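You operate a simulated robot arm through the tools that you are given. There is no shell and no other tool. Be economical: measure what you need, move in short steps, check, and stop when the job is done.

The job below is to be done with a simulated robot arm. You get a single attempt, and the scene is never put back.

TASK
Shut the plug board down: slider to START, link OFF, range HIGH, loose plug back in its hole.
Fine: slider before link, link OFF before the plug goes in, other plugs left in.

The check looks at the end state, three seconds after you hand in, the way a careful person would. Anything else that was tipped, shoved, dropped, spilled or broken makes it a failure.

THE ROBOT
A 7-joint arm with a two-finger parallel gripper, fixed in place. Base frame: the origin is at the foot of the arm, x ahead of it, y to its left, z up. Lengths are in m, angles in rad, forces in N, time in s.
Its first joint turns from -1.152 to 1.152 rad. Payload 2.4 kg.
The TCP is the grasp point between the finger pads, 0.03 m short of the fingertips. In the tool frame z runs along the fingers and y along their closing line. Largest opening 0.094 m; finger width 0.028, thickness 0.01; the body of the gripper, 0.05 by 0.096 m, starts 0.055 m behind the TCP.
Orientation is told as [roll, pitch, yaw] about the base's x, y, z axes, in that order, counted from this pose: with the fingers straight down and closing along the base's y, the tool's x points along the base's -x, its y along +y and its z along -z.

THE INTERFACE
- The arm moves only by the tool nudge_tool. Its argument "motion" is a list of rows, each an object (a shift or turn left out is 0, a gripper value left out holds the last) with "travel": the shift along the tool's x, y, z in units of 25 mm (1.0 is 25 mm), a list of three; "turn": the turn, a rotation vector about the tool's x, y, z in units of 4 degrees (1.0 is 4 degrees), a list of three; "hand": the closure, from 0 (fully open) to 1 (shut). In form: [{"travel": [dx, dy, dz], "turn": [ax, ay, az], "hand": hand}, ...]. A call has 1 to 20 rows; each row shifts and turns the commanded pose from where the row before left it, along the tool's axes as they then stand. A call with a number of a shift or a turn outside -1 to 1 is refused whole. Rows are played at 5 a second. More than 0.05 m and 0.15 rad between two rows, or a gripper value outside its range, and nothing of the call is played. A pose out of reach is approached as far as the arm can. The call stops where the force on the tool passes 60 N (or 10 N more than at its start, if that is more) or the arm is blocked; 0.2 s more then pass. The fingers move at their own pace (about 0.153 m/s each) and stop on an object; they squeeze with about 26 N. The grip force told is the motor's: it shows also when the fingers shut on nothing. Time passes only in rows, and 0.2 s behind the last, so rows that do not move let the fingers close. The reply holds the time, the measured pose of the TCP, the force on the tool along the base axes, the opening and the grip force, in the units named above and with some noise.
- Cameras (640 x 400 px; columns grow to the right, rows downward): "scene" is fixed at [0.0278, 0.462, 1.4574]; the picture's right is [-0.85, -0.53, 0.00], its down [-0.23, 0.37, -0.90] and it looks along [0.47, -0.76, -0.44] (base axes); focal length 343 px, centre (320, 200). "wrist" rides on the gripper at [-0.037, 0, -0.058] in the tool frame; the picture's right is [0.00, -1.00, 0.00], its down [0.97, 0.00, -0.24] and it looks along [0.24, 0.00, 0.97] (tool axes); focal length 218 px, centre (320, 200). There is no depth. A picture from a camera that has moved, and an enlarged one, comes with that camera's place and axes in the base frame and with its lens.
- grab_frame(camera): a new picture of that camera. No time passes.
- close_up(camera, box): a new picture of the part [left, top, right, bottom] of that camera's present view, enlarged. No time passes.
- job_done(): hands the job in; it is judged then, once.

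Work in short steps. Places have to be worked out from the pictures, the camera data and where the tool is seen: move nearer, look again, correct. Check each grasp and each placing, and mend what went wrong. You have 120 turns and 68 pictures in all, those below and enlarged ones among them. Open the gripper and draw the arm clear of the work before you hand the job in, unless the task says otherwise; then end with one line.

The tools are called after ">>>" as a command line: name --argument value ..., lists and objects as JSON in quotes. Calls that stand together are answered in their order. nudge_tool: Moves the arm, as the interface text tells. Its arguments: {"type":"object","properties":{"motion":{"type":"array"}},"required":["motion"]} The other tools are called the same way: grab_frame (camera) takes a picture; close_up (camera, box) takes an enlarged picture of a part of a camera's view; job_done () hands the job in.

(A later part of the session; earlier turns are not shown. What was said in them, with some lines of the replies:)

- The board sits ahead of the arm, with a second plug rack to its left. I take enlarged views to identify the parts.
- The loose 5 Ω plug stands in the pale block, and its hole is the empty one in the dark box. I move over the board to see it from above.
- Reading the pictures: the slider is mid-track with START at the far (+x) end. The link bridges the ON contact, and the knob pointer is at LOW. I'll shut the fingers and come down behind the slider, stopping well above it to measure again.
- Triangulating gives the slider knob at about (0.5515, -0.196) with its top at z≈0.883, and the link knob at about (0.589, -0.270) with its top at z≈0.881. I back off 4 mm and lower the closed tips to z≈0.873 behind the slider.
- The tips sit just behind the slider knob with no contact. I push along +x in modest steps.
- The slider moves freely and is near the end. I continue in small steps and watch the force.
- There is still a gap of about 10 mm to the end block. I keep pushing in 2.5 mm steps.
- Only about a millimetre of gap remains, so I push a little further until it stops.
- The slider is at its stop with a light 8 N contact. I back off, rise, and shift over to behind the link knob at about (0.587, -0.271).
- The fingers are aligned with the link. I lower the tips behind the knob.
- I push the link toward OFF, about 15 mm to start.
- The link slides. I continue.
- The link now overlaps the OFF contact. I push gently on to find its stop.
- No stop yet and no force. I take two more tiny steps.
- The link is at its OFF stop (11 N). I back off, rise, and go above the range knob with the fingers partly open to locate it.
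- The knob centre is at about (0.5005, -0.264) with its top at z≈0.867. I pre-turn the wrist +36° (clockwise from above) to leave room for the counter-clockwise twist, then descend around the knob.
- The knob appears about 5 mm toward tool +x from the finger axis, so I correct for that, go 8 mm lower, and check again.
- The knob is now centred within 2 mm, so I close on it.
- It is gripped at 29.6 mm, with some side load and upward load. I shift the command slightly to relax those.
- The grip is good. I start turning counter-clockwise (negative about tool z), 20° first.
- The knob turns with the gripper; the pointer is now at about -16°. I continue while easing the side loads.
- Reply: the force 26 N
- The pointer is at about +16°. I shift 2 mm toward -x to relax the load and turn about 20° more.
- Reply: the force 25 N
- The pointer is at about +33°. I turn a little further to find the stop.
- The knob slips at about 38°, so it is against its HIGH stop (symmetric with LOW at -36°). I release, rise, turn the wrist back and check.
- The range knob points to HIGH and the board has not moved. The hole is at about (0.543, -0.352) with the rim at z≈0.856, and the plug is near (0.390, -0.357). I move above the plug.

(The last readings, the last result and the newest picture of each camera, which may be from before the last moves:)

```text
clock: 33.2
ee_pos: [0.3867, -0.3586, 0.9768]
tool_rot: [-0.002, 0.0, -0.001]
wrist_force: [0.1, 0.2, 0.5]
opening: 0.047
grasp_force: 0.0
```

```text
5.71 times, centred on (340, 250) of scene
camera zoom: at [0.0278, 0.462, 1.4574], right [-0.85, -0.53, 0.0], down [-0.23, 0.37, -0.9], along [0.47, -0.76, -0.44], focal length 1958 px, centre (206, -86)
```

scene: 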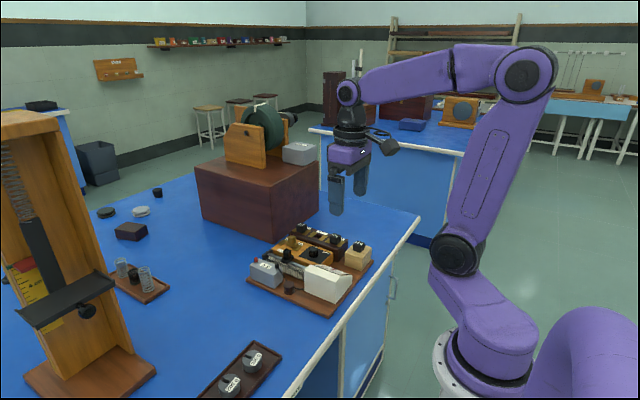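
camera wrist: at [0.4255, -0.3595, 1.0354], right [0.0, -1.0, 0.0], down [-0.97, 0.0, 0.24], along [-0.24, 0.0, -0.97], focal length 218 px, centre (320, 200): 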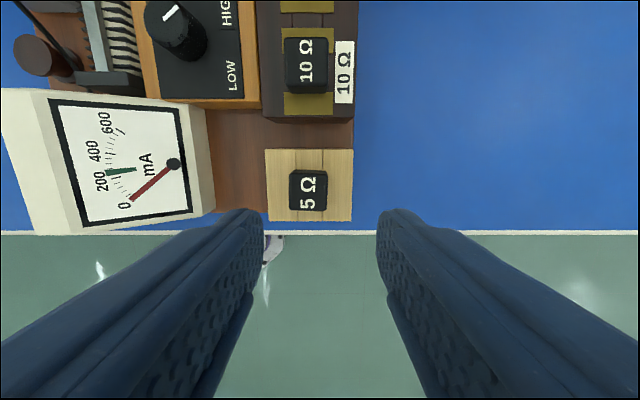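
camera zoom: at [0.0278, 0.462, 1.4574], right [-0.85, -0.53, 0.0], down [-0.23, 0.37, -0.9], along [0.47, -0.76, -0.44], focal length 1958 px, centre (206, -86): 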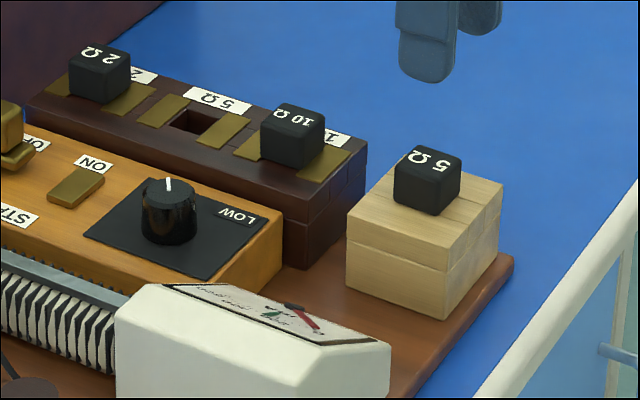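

The plug head is at about (0.394, -0.351) with its top near z≈0.877. I centre on it and descend to the tips just above the head.

>>> nudge_tool --motion '[{"travel": [-0.28, 0.31, 0.4]}, {"travel": [0, 0, 0.8]}, {"travel": [0, 0, 0.7]}, {}]'

>>> grab_frame --camera "wrist"

>>> close_up --camera "scene" --box '[290, 215, 390, 285]'

```text
clock: 34.2
ee_pos: [0.3953, -0.3513, 0.9276]
tool_rot: [0.001, 0.0, 0.002]
wrist_force: [0.0, 0.1, -0.5]
opening: 0.047
grasp_force: 0.0
```

```text
23 pictures are left
camera wrist: at [0.4339, -0.3506, 0.9863], right [0.0, -1.0, 0.0], down [-0.97, 0.0, 0.24], along [-0.24, 0.0, -0.97], focal length 218 px, centre (320, 200)
```

wrist: 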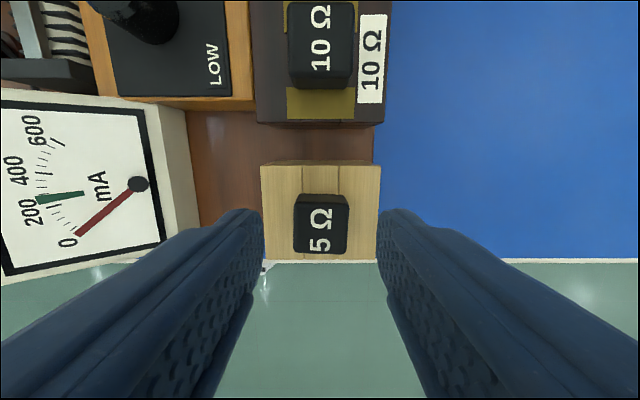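

```text
5.71 times, centred on (340, 250) of scene
camera zoom: at [0.0278, 0.462, 1.4574], right [-0.85, -0.53, 0.0], down [-0.23, 0.37, -0.9], along [0.47, -0.76, -0.44], focal length 1958 px, centre (206, -86)
```

zoom: 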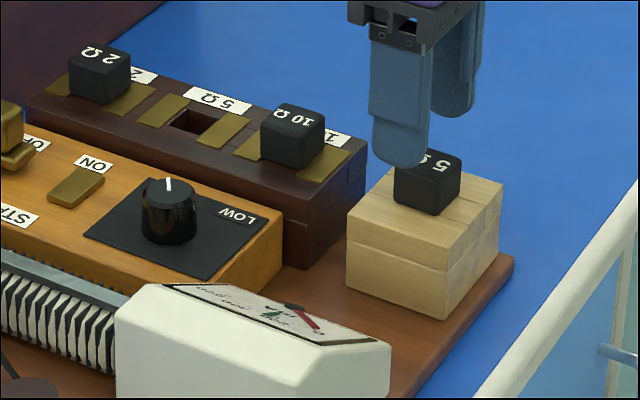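

The plug head is within about 2 mm of the finger axis and its top is at z≈0.883. I lower so the tips go around it, then check before closing.

>>> nudge_tool --motion '[{"travel": [0.06, 0, 0.6]}, {"travel": [0, 0, 0.6]}, {}]'

>>> grab_frame --camera "wrist"

>>> close_up --camera "scene" --box '[290, 215, 390, 285]'

```text
clock: 35.0
ee_pos: [0.3954, -0.3496, 0.8996]
tool_rot: [0.0, -0.001, 0.001]
wrist_force: [0.5, 0.4, 0.0]
opening: 0.0468
grasp_force: 0.0
```

```text
21 pictures are left
camera wrist: at [0.4322, -0.3507, 0.9572], right [0.0, -1.0, 0.0], down [-0.97, 0.0, 0.24], along [-0.24, 0.0, -0.97], focal length 218 px, centre (320, 200)
```

wrist: 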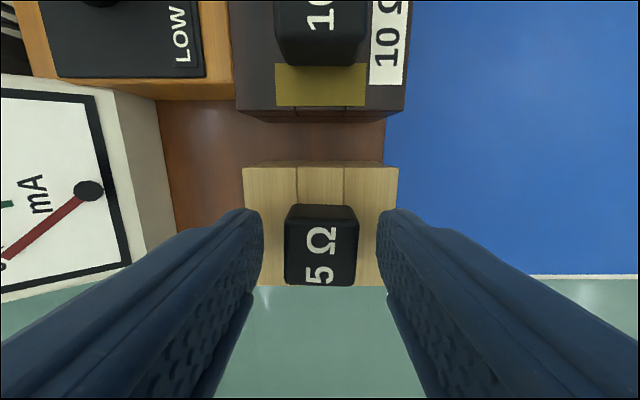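

```text
5.71 times, centred on (340, 250) of scene
camera zoom: at [0.0278, 0.462, 1.4574], right [-0.85, -0.53, 0.0], down [-0.23, 0.37, -0.9], along [0.47, -0.76, -0.44], focal length 1958 px, centre (206, -86)
```

zoom: 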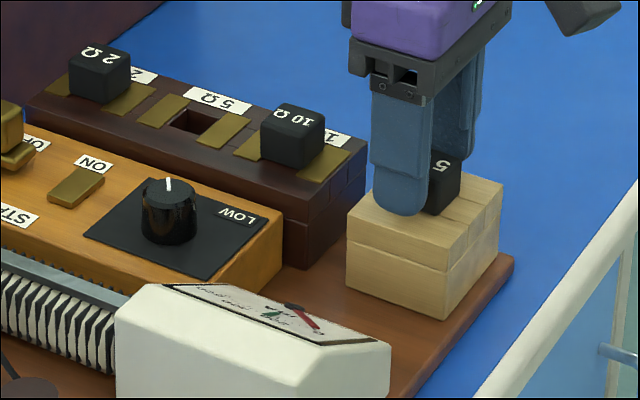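

The plug is centred between the fingers. I go 4 mm lower and close.

>>> nudge_tool --motion '[{"travel": [0, 0, 0.16]}, {"hand": 1}, {}, {}]'

```text
clock: 36.0
ee_pos: [0.3948, -0.351, 0.8948]
tool_rot: [0.0, 0.0, 0.002]
wrist_force: [0.7, 0.0, -0.8]
opening: 0.027
grasp_force: 26.2
```

The plug is gripped at 27 mm with no side load. I lift it straight up.

>>> nudge_tool --motion '[{"travel": [0, 0, -0.3]}, {"travel": [0, 0, -0.5]}, {"travel": [0, 0, -0.8]}, {"travel": [0, 0, -0.8]}, {}]'

>>> close_up --camera "scene" --box '[270, 190, 390, 285]'

>>> grab_frame --camera "wrist"

```text
clock: 37.2
ee_pos: [0.3937, -0.3489, 0.9525]
tool_rot: [0.0, 0.0, 0.001]
wrist_force: [0.3, -0.2, 0.7]
opening: 0.0271
grasp_force: 25.7
```

```text
4.21 times, centred on (330, 238) of scene
camera zoom: at [0.0278, 0.462, 1.4574], right [-0.85, -0.53, 0.0], down [-0.23, 0.37, -0.9], along [0.47, -0.76, -0.44], focal length 1443 px, centre (278, 42)
```

zoom: 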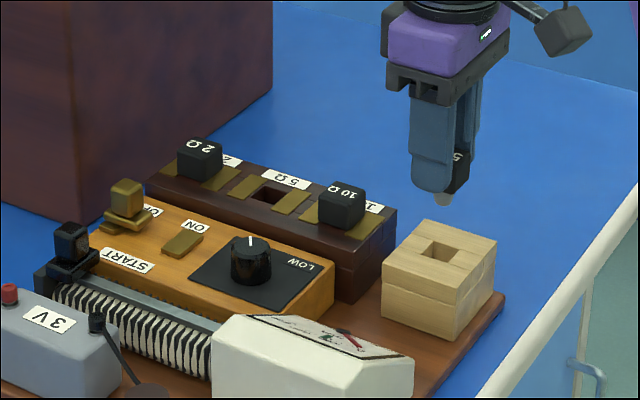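

```text
18 pictures are left
camera wrist: at [0.4316, -0.3496, 1.012], right [0.0, -1.0, 0.0], down [-0.97, 0.0, 0.24], along [-0.24, 0.0, -0.97], focal length 218 px, centre (320, 200)
```

wrist: 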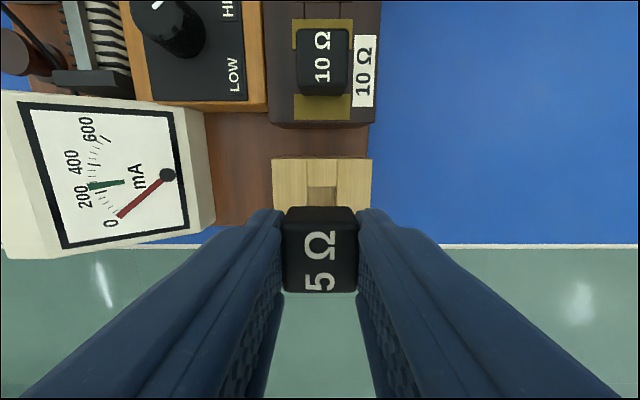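

The plug is out cleanly, with its peg pointing straight down. I carry it to above the empty hole at about (0.543, -0.352).

>>> nudge_tool --motion '[{"travel": [0, 0, -0.5]}, {"travel": [-0.85, 0, 0]}, {"travel": [-0.85, 0, 0]}, {"travel": [-0.85, 0, 0]}, {"travel": [-0.85, 0, 0]}, {"travel": [-0.85, 0, 0]}, {"travel": [-0.85, 0, 0]}, {"travel": [-0.85, -0.1, 0]}, {}]'

>>> grab_frame --camera "wrist"

>>> close_up --camera "scene" --box '[260, 180, 360, 260]'

```text
clock: 39.2
ee_pos: [0.5414, -0.3509, 0.9675]
tool_rot: [0.0, -0.001, 0.001]
wrist_force: [0.0, -0.5, 0.3]
opening: 0.0269
grasp_force: 26.4
```

```text
17 pictures are left
camera wrist: at [0.58, -0.3522, 1.0253], right [0.0, -1.0, 0.0], down [-0.97, 0.0, 0.24], along [-0.24, 0.0, -0.97], focal length 218 px, centre (320, 200)
```

wrist: 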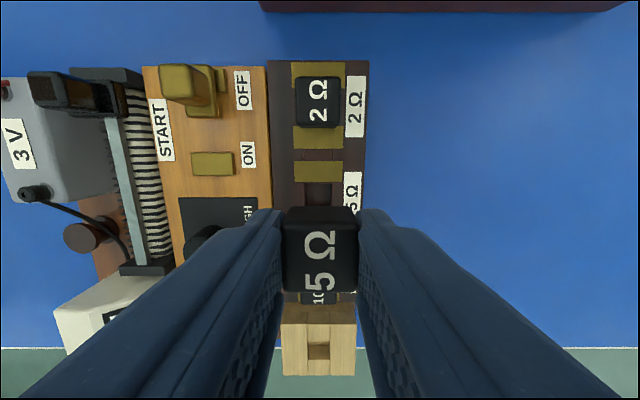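

```text
5.00 times, centred on (310, 220) of scene
camera zoom: at [0.0278, 0.462, 1.4574], right [-0.85, -0.53, 0.0], down [-0.23, 0.37, -0.9], along [0.47, -0.76, -0.44], focal length 1713 px, centre (370, 100)
```

zoom: 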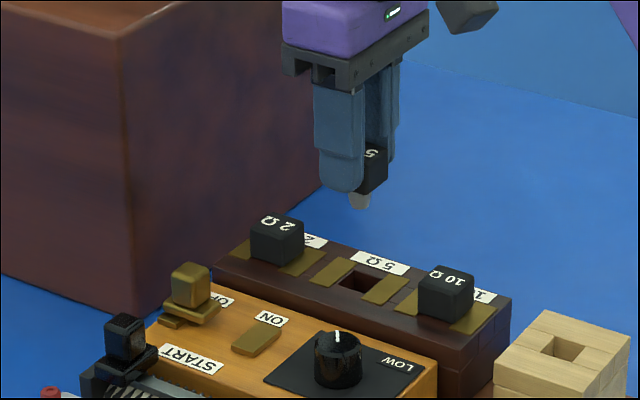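

Both holes are visible: the target hole centre is at about (0.542, -0.351) and I am within 1 mm. I lower to just above it and check.

>>> nudge_tool --motion '[{"travel": [0, 0, 0.9]}, {"travel": [0, 0, 0.9]}, {"travel": [0, 0, 0.2]}, {}]'

>>> close_up --camera "scene" --box '[270, 200, 350, 260]'

>>> grab_frame --camera "wrist"

```text
clock: 40.2
ee_pos: [0.5417, -0.3517, 0.915]
tool_rot: [0.001, -0.001, 0.0]
wrist_force: [0.2, -0.2, -1.4]
opening: 0.0269
grasp_force: 25.8
```

```text
6.67 times, centred on (310, 230) of scene
camera zoom: at [0.0278, 0.462, 1.4574], right [-0.85, -0.53, 0.0], down [-0.23, 0.37, -0.9], along [0.47, -0.76, -0.44], focal length 2284 px, centre (387, 0)
```

zoom: 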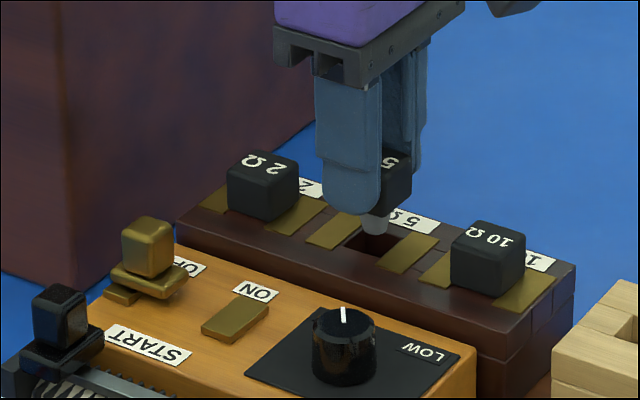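

```text
14 pictures are left
camera wrist: at [0.5803, -0.3542, 0.9743], right [0.0, -1.0, 0.0], down [-0.97, 0.0, 0.24], along [-0.24, 0.0, -0.97], focal length 218 px, centre (320, 200)
```

wrist: 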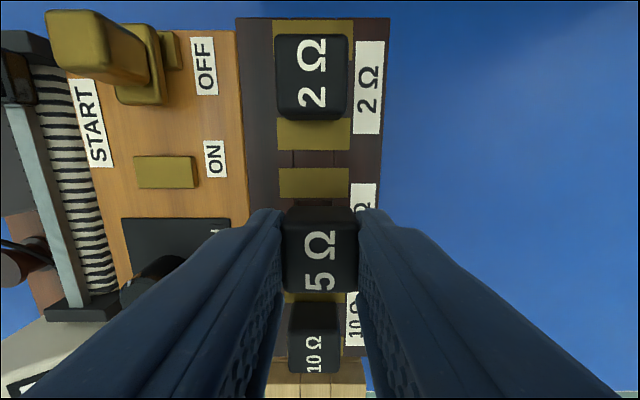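

The peg is right above the hole. I lower it in small steps with force checks.

>>> nudge_tool --motion '[{"travel": [0, 0, 0.16]}, {"travel": [0, 0, 0.16]}, {"travel": [0, 0, 0.16]}, {}]'

>>> close_up --camera "scene" --box '[270, 200, 350, 260]'

```text
clock: 41.2
ee_pos: [0.5411, -0.3531, 0.9038]
tool_rot: [0.0, -0.002, 0.001]
wrist_force: [0.2, 0.1, -0.2]
opening: 0.0272
grasp_force: 25.6
```

```text
6.67 times, centred on (310, 230) of scene
camera zoom: at [0.0278, 0.462, 1.4574], right [-0.85, -0.53, 0.0], down [-0.23, 0.37, -0.9], along [0.47, -0.76, -0.44], focal length 2284 px, centre (387, 0)
```

zoom: 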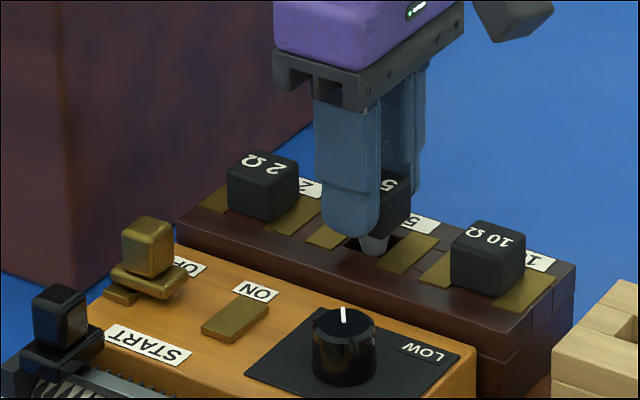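

No contact yet. I continue down.

>>> nudge_tool --motion '[{"travel": [0.02, 0, 0.12]}, {"travel": [0, 0, 0.12]}, {"travel": [0, 0, 0.08]}, {}]'

>>> close_up --camera "scene" --box '[270, 200, 350, 260]'

```text
clock: 42.2
ee_pos: [0.5412, -0.3527, 0.8972]
tool_rot: [0.0, -0.002, 0.0]
wrist_force: [-0.3, -0.1, -0.8]
opening: 0.0269
grasp_force: 26.2
```

```text
6.67 times, centred on (310, 230) of scene
camera zoom: at [0.0278, 0.462, 1.4574], right [-0.85, -0.53, 0.0], down [-0.23, 0.37, -0.9], along [0.47, -0.76, -0.44], focal length 2284 px, centre (387, 0)
```

zoom: 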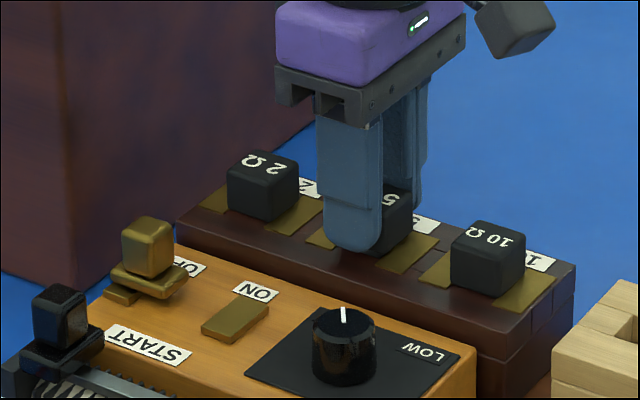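

The plug is almost seated and still free of force. I creep down until it makes contact.

>>> nudge_tool --motion '[{"travel": [0, 0, 0.06]}, {"travel": [0, 0, 0.06]}, {}]'

```text
clock: 43.0
ee_pos: [0.5408, -0.3527, 0.8942]
tool_rot: [0.0, 0.0, 0.0]
wrist_force: [-3.2, 1.3, 8.8]
opening: 0.0269
grasp_force: 25.9
```

Contact at z=0.894, where the pale block also seated it at 0.895. I check the seating before releasing.

>>> close_up --camera "scene" --box '[270, 205, 350, 255]'

```text
8.00 times, centred on (310, 230) of scene
camera zoom: at [0.0276, 0.4622, 1.4573], right [-0.85, -0.53, 0.0], down [-0.23, 0.37, -0.9], along [0.47, -0.76, -0.44], focal length 2741 px, centre (400, -40)
```

zoom: 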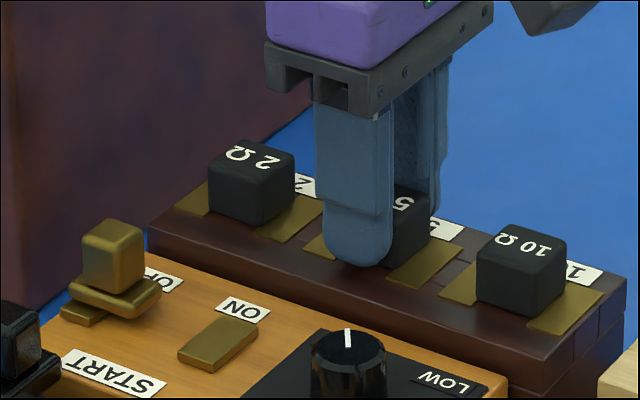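

The head is level with its neighbours. I press once lightly to confirm it is seated.

>>> nudge_tool --motion '[{"travel": [0, 0, 0.05]}, {}]'

```text
clock: 43.6
ee_pos: [0.541, -0.3512, 0.8946]
tool_rot: [-0.002, -0.001, -0.001]
wrist_force: [-4.8, 2.0, 20.6]
opening: 0.0269
grasp_force: 26.0
```

The force rose with no motion, so it is seated. I ease off, open only partly, and rise straight up.

>>> nudge_tool --motion '[{"travel": [0, 0, -0.07]}, {"hand": 0.55}, {}, {}, {"travel": [0, 0, -0.4]}, {"travel": [0, 0, -0.8]}, {"travel": [0, 0, -0.9]}, {"travel": [0, 0, -0.9]}, {"travel": [0, 0, -0.9]}, {"travel": [0, 0, -0.9]}, {}]'

>>> grab_frame --camera "wrist"

>>> close_up --camera "scene" --box '[230, 210, 390, 320]'

```text
clock: 46.0
ee_pos: [0.5418, -0.3525, 1.0138]
tool_rot: [-0.001, -0.001, -0.002]
wrist_force: [1.0, -0.1, -0.6]
opening: 0.0424
grasp_force: 0.0
```

```text
10 pictures are left
camera wrist: at [0.58, -0.3534, 1.0728], right [0.0, -1.0, 0.0], down [-0.97, 0.0, 0.24], along [-0.24, 0.0, -0.97], focal length 218 px, centre (320, 200)
```

wrist: 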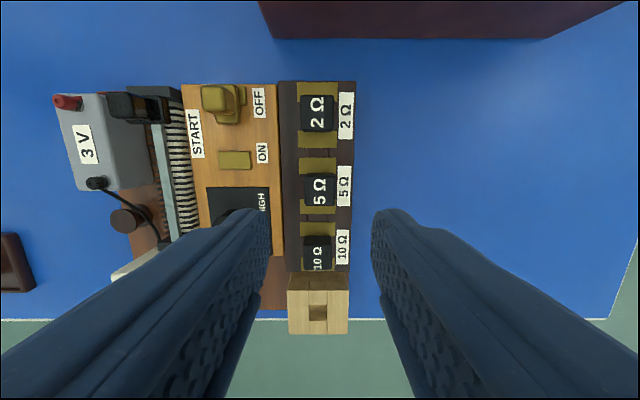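

```text
3.64 times, centred on (310, 265) of scene
camera zoom: at [0.0278, 0.462, 1.4574], right [-0.85, -0.53, 0.0], down [-0.23, 0.37, -0.9], along [0.47, -0.76, -0.44], focal length 1246 px, centre (356, -36)
```

zoom: 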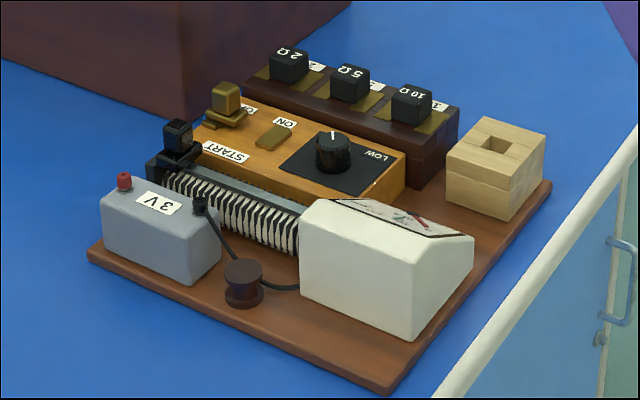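

The plug is seated in line with the others and the pale block is undisturbed. I open the gripper, draw the arm clear and take a last close look.

>>> nudge_tool --motion '[{"travel": [0, 0, -1], "hand": 0}, {"travel": [0, 0, -1]}, {"travel": [0, 0, -1]}, {"travel": [0, 0, -1]}, {"travel": [1, 0.8, -1]}, {"travel": [1, 0.8, 0]}, {"travel": [1, 0.8, 0]}, {"travel": [1, 0.8, 0]}, {"travel": [1, 0.8, 0]}, {"travel": [1, 0.8, 0]}, {}]'

>>> close_up --camera "scene" --box '[255, 215, 355, 285]'

>>> close_up --camera "wrist" --box '[250, 0, 550, 190]'

```text
clock: 48.4
ee_pos: [0.3888, -0.2302, 1.1383]
tool_rot: [0.0, 0.001, -0.001]
wrist_force: [0.4, -0.3, 0.9]
opening: 0.094
grasp_force: 0.0
```

```text
5.71 times, centred on (305, 250) of scene
camera zoom: at [0.0278, 0.462, 1.4574], right [-0.85, -0.53, 0.0], down [-0.23, 0.37, -0.9], along [0.47, -0.76, -0.44], focal length 1958 px, centre (406, -86)
```

zoom: 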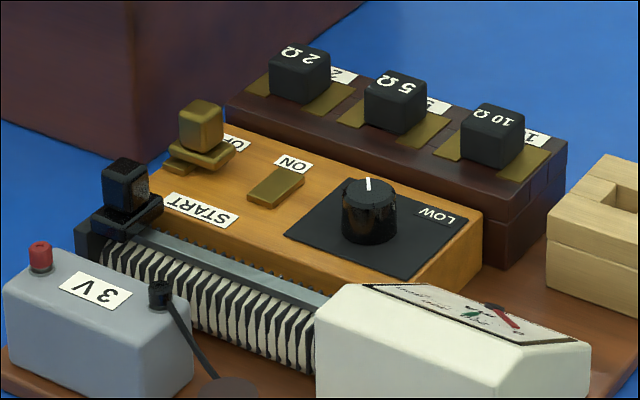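

```text
2.11 times, centred on (400, 95) of wrist
camera zoom: at [0.4283, -0.2318, 1.1972], right [0.0, -1.0, 0.0], down [-0.97, 0.0, 0.24], along [-0.24, 0.0, -0.97], focal length 460 px, centre (152, 421)
```

zoom: 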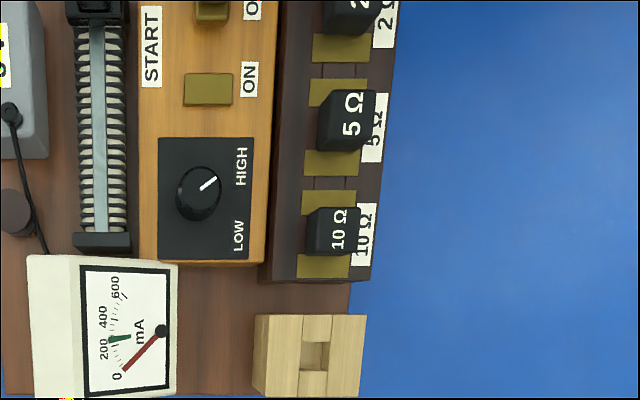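

Slider at START, link OFF, range HIGH, and plug seated. The arm is clear, so I hand the job in.

>>> job_done

```text
The job is handed in.
```

The plug board is shut down: slider at START, link OFF, range HIGH, the loose 5 Ω plug back in its hole, the other plugs left in, and the order you set was kept.
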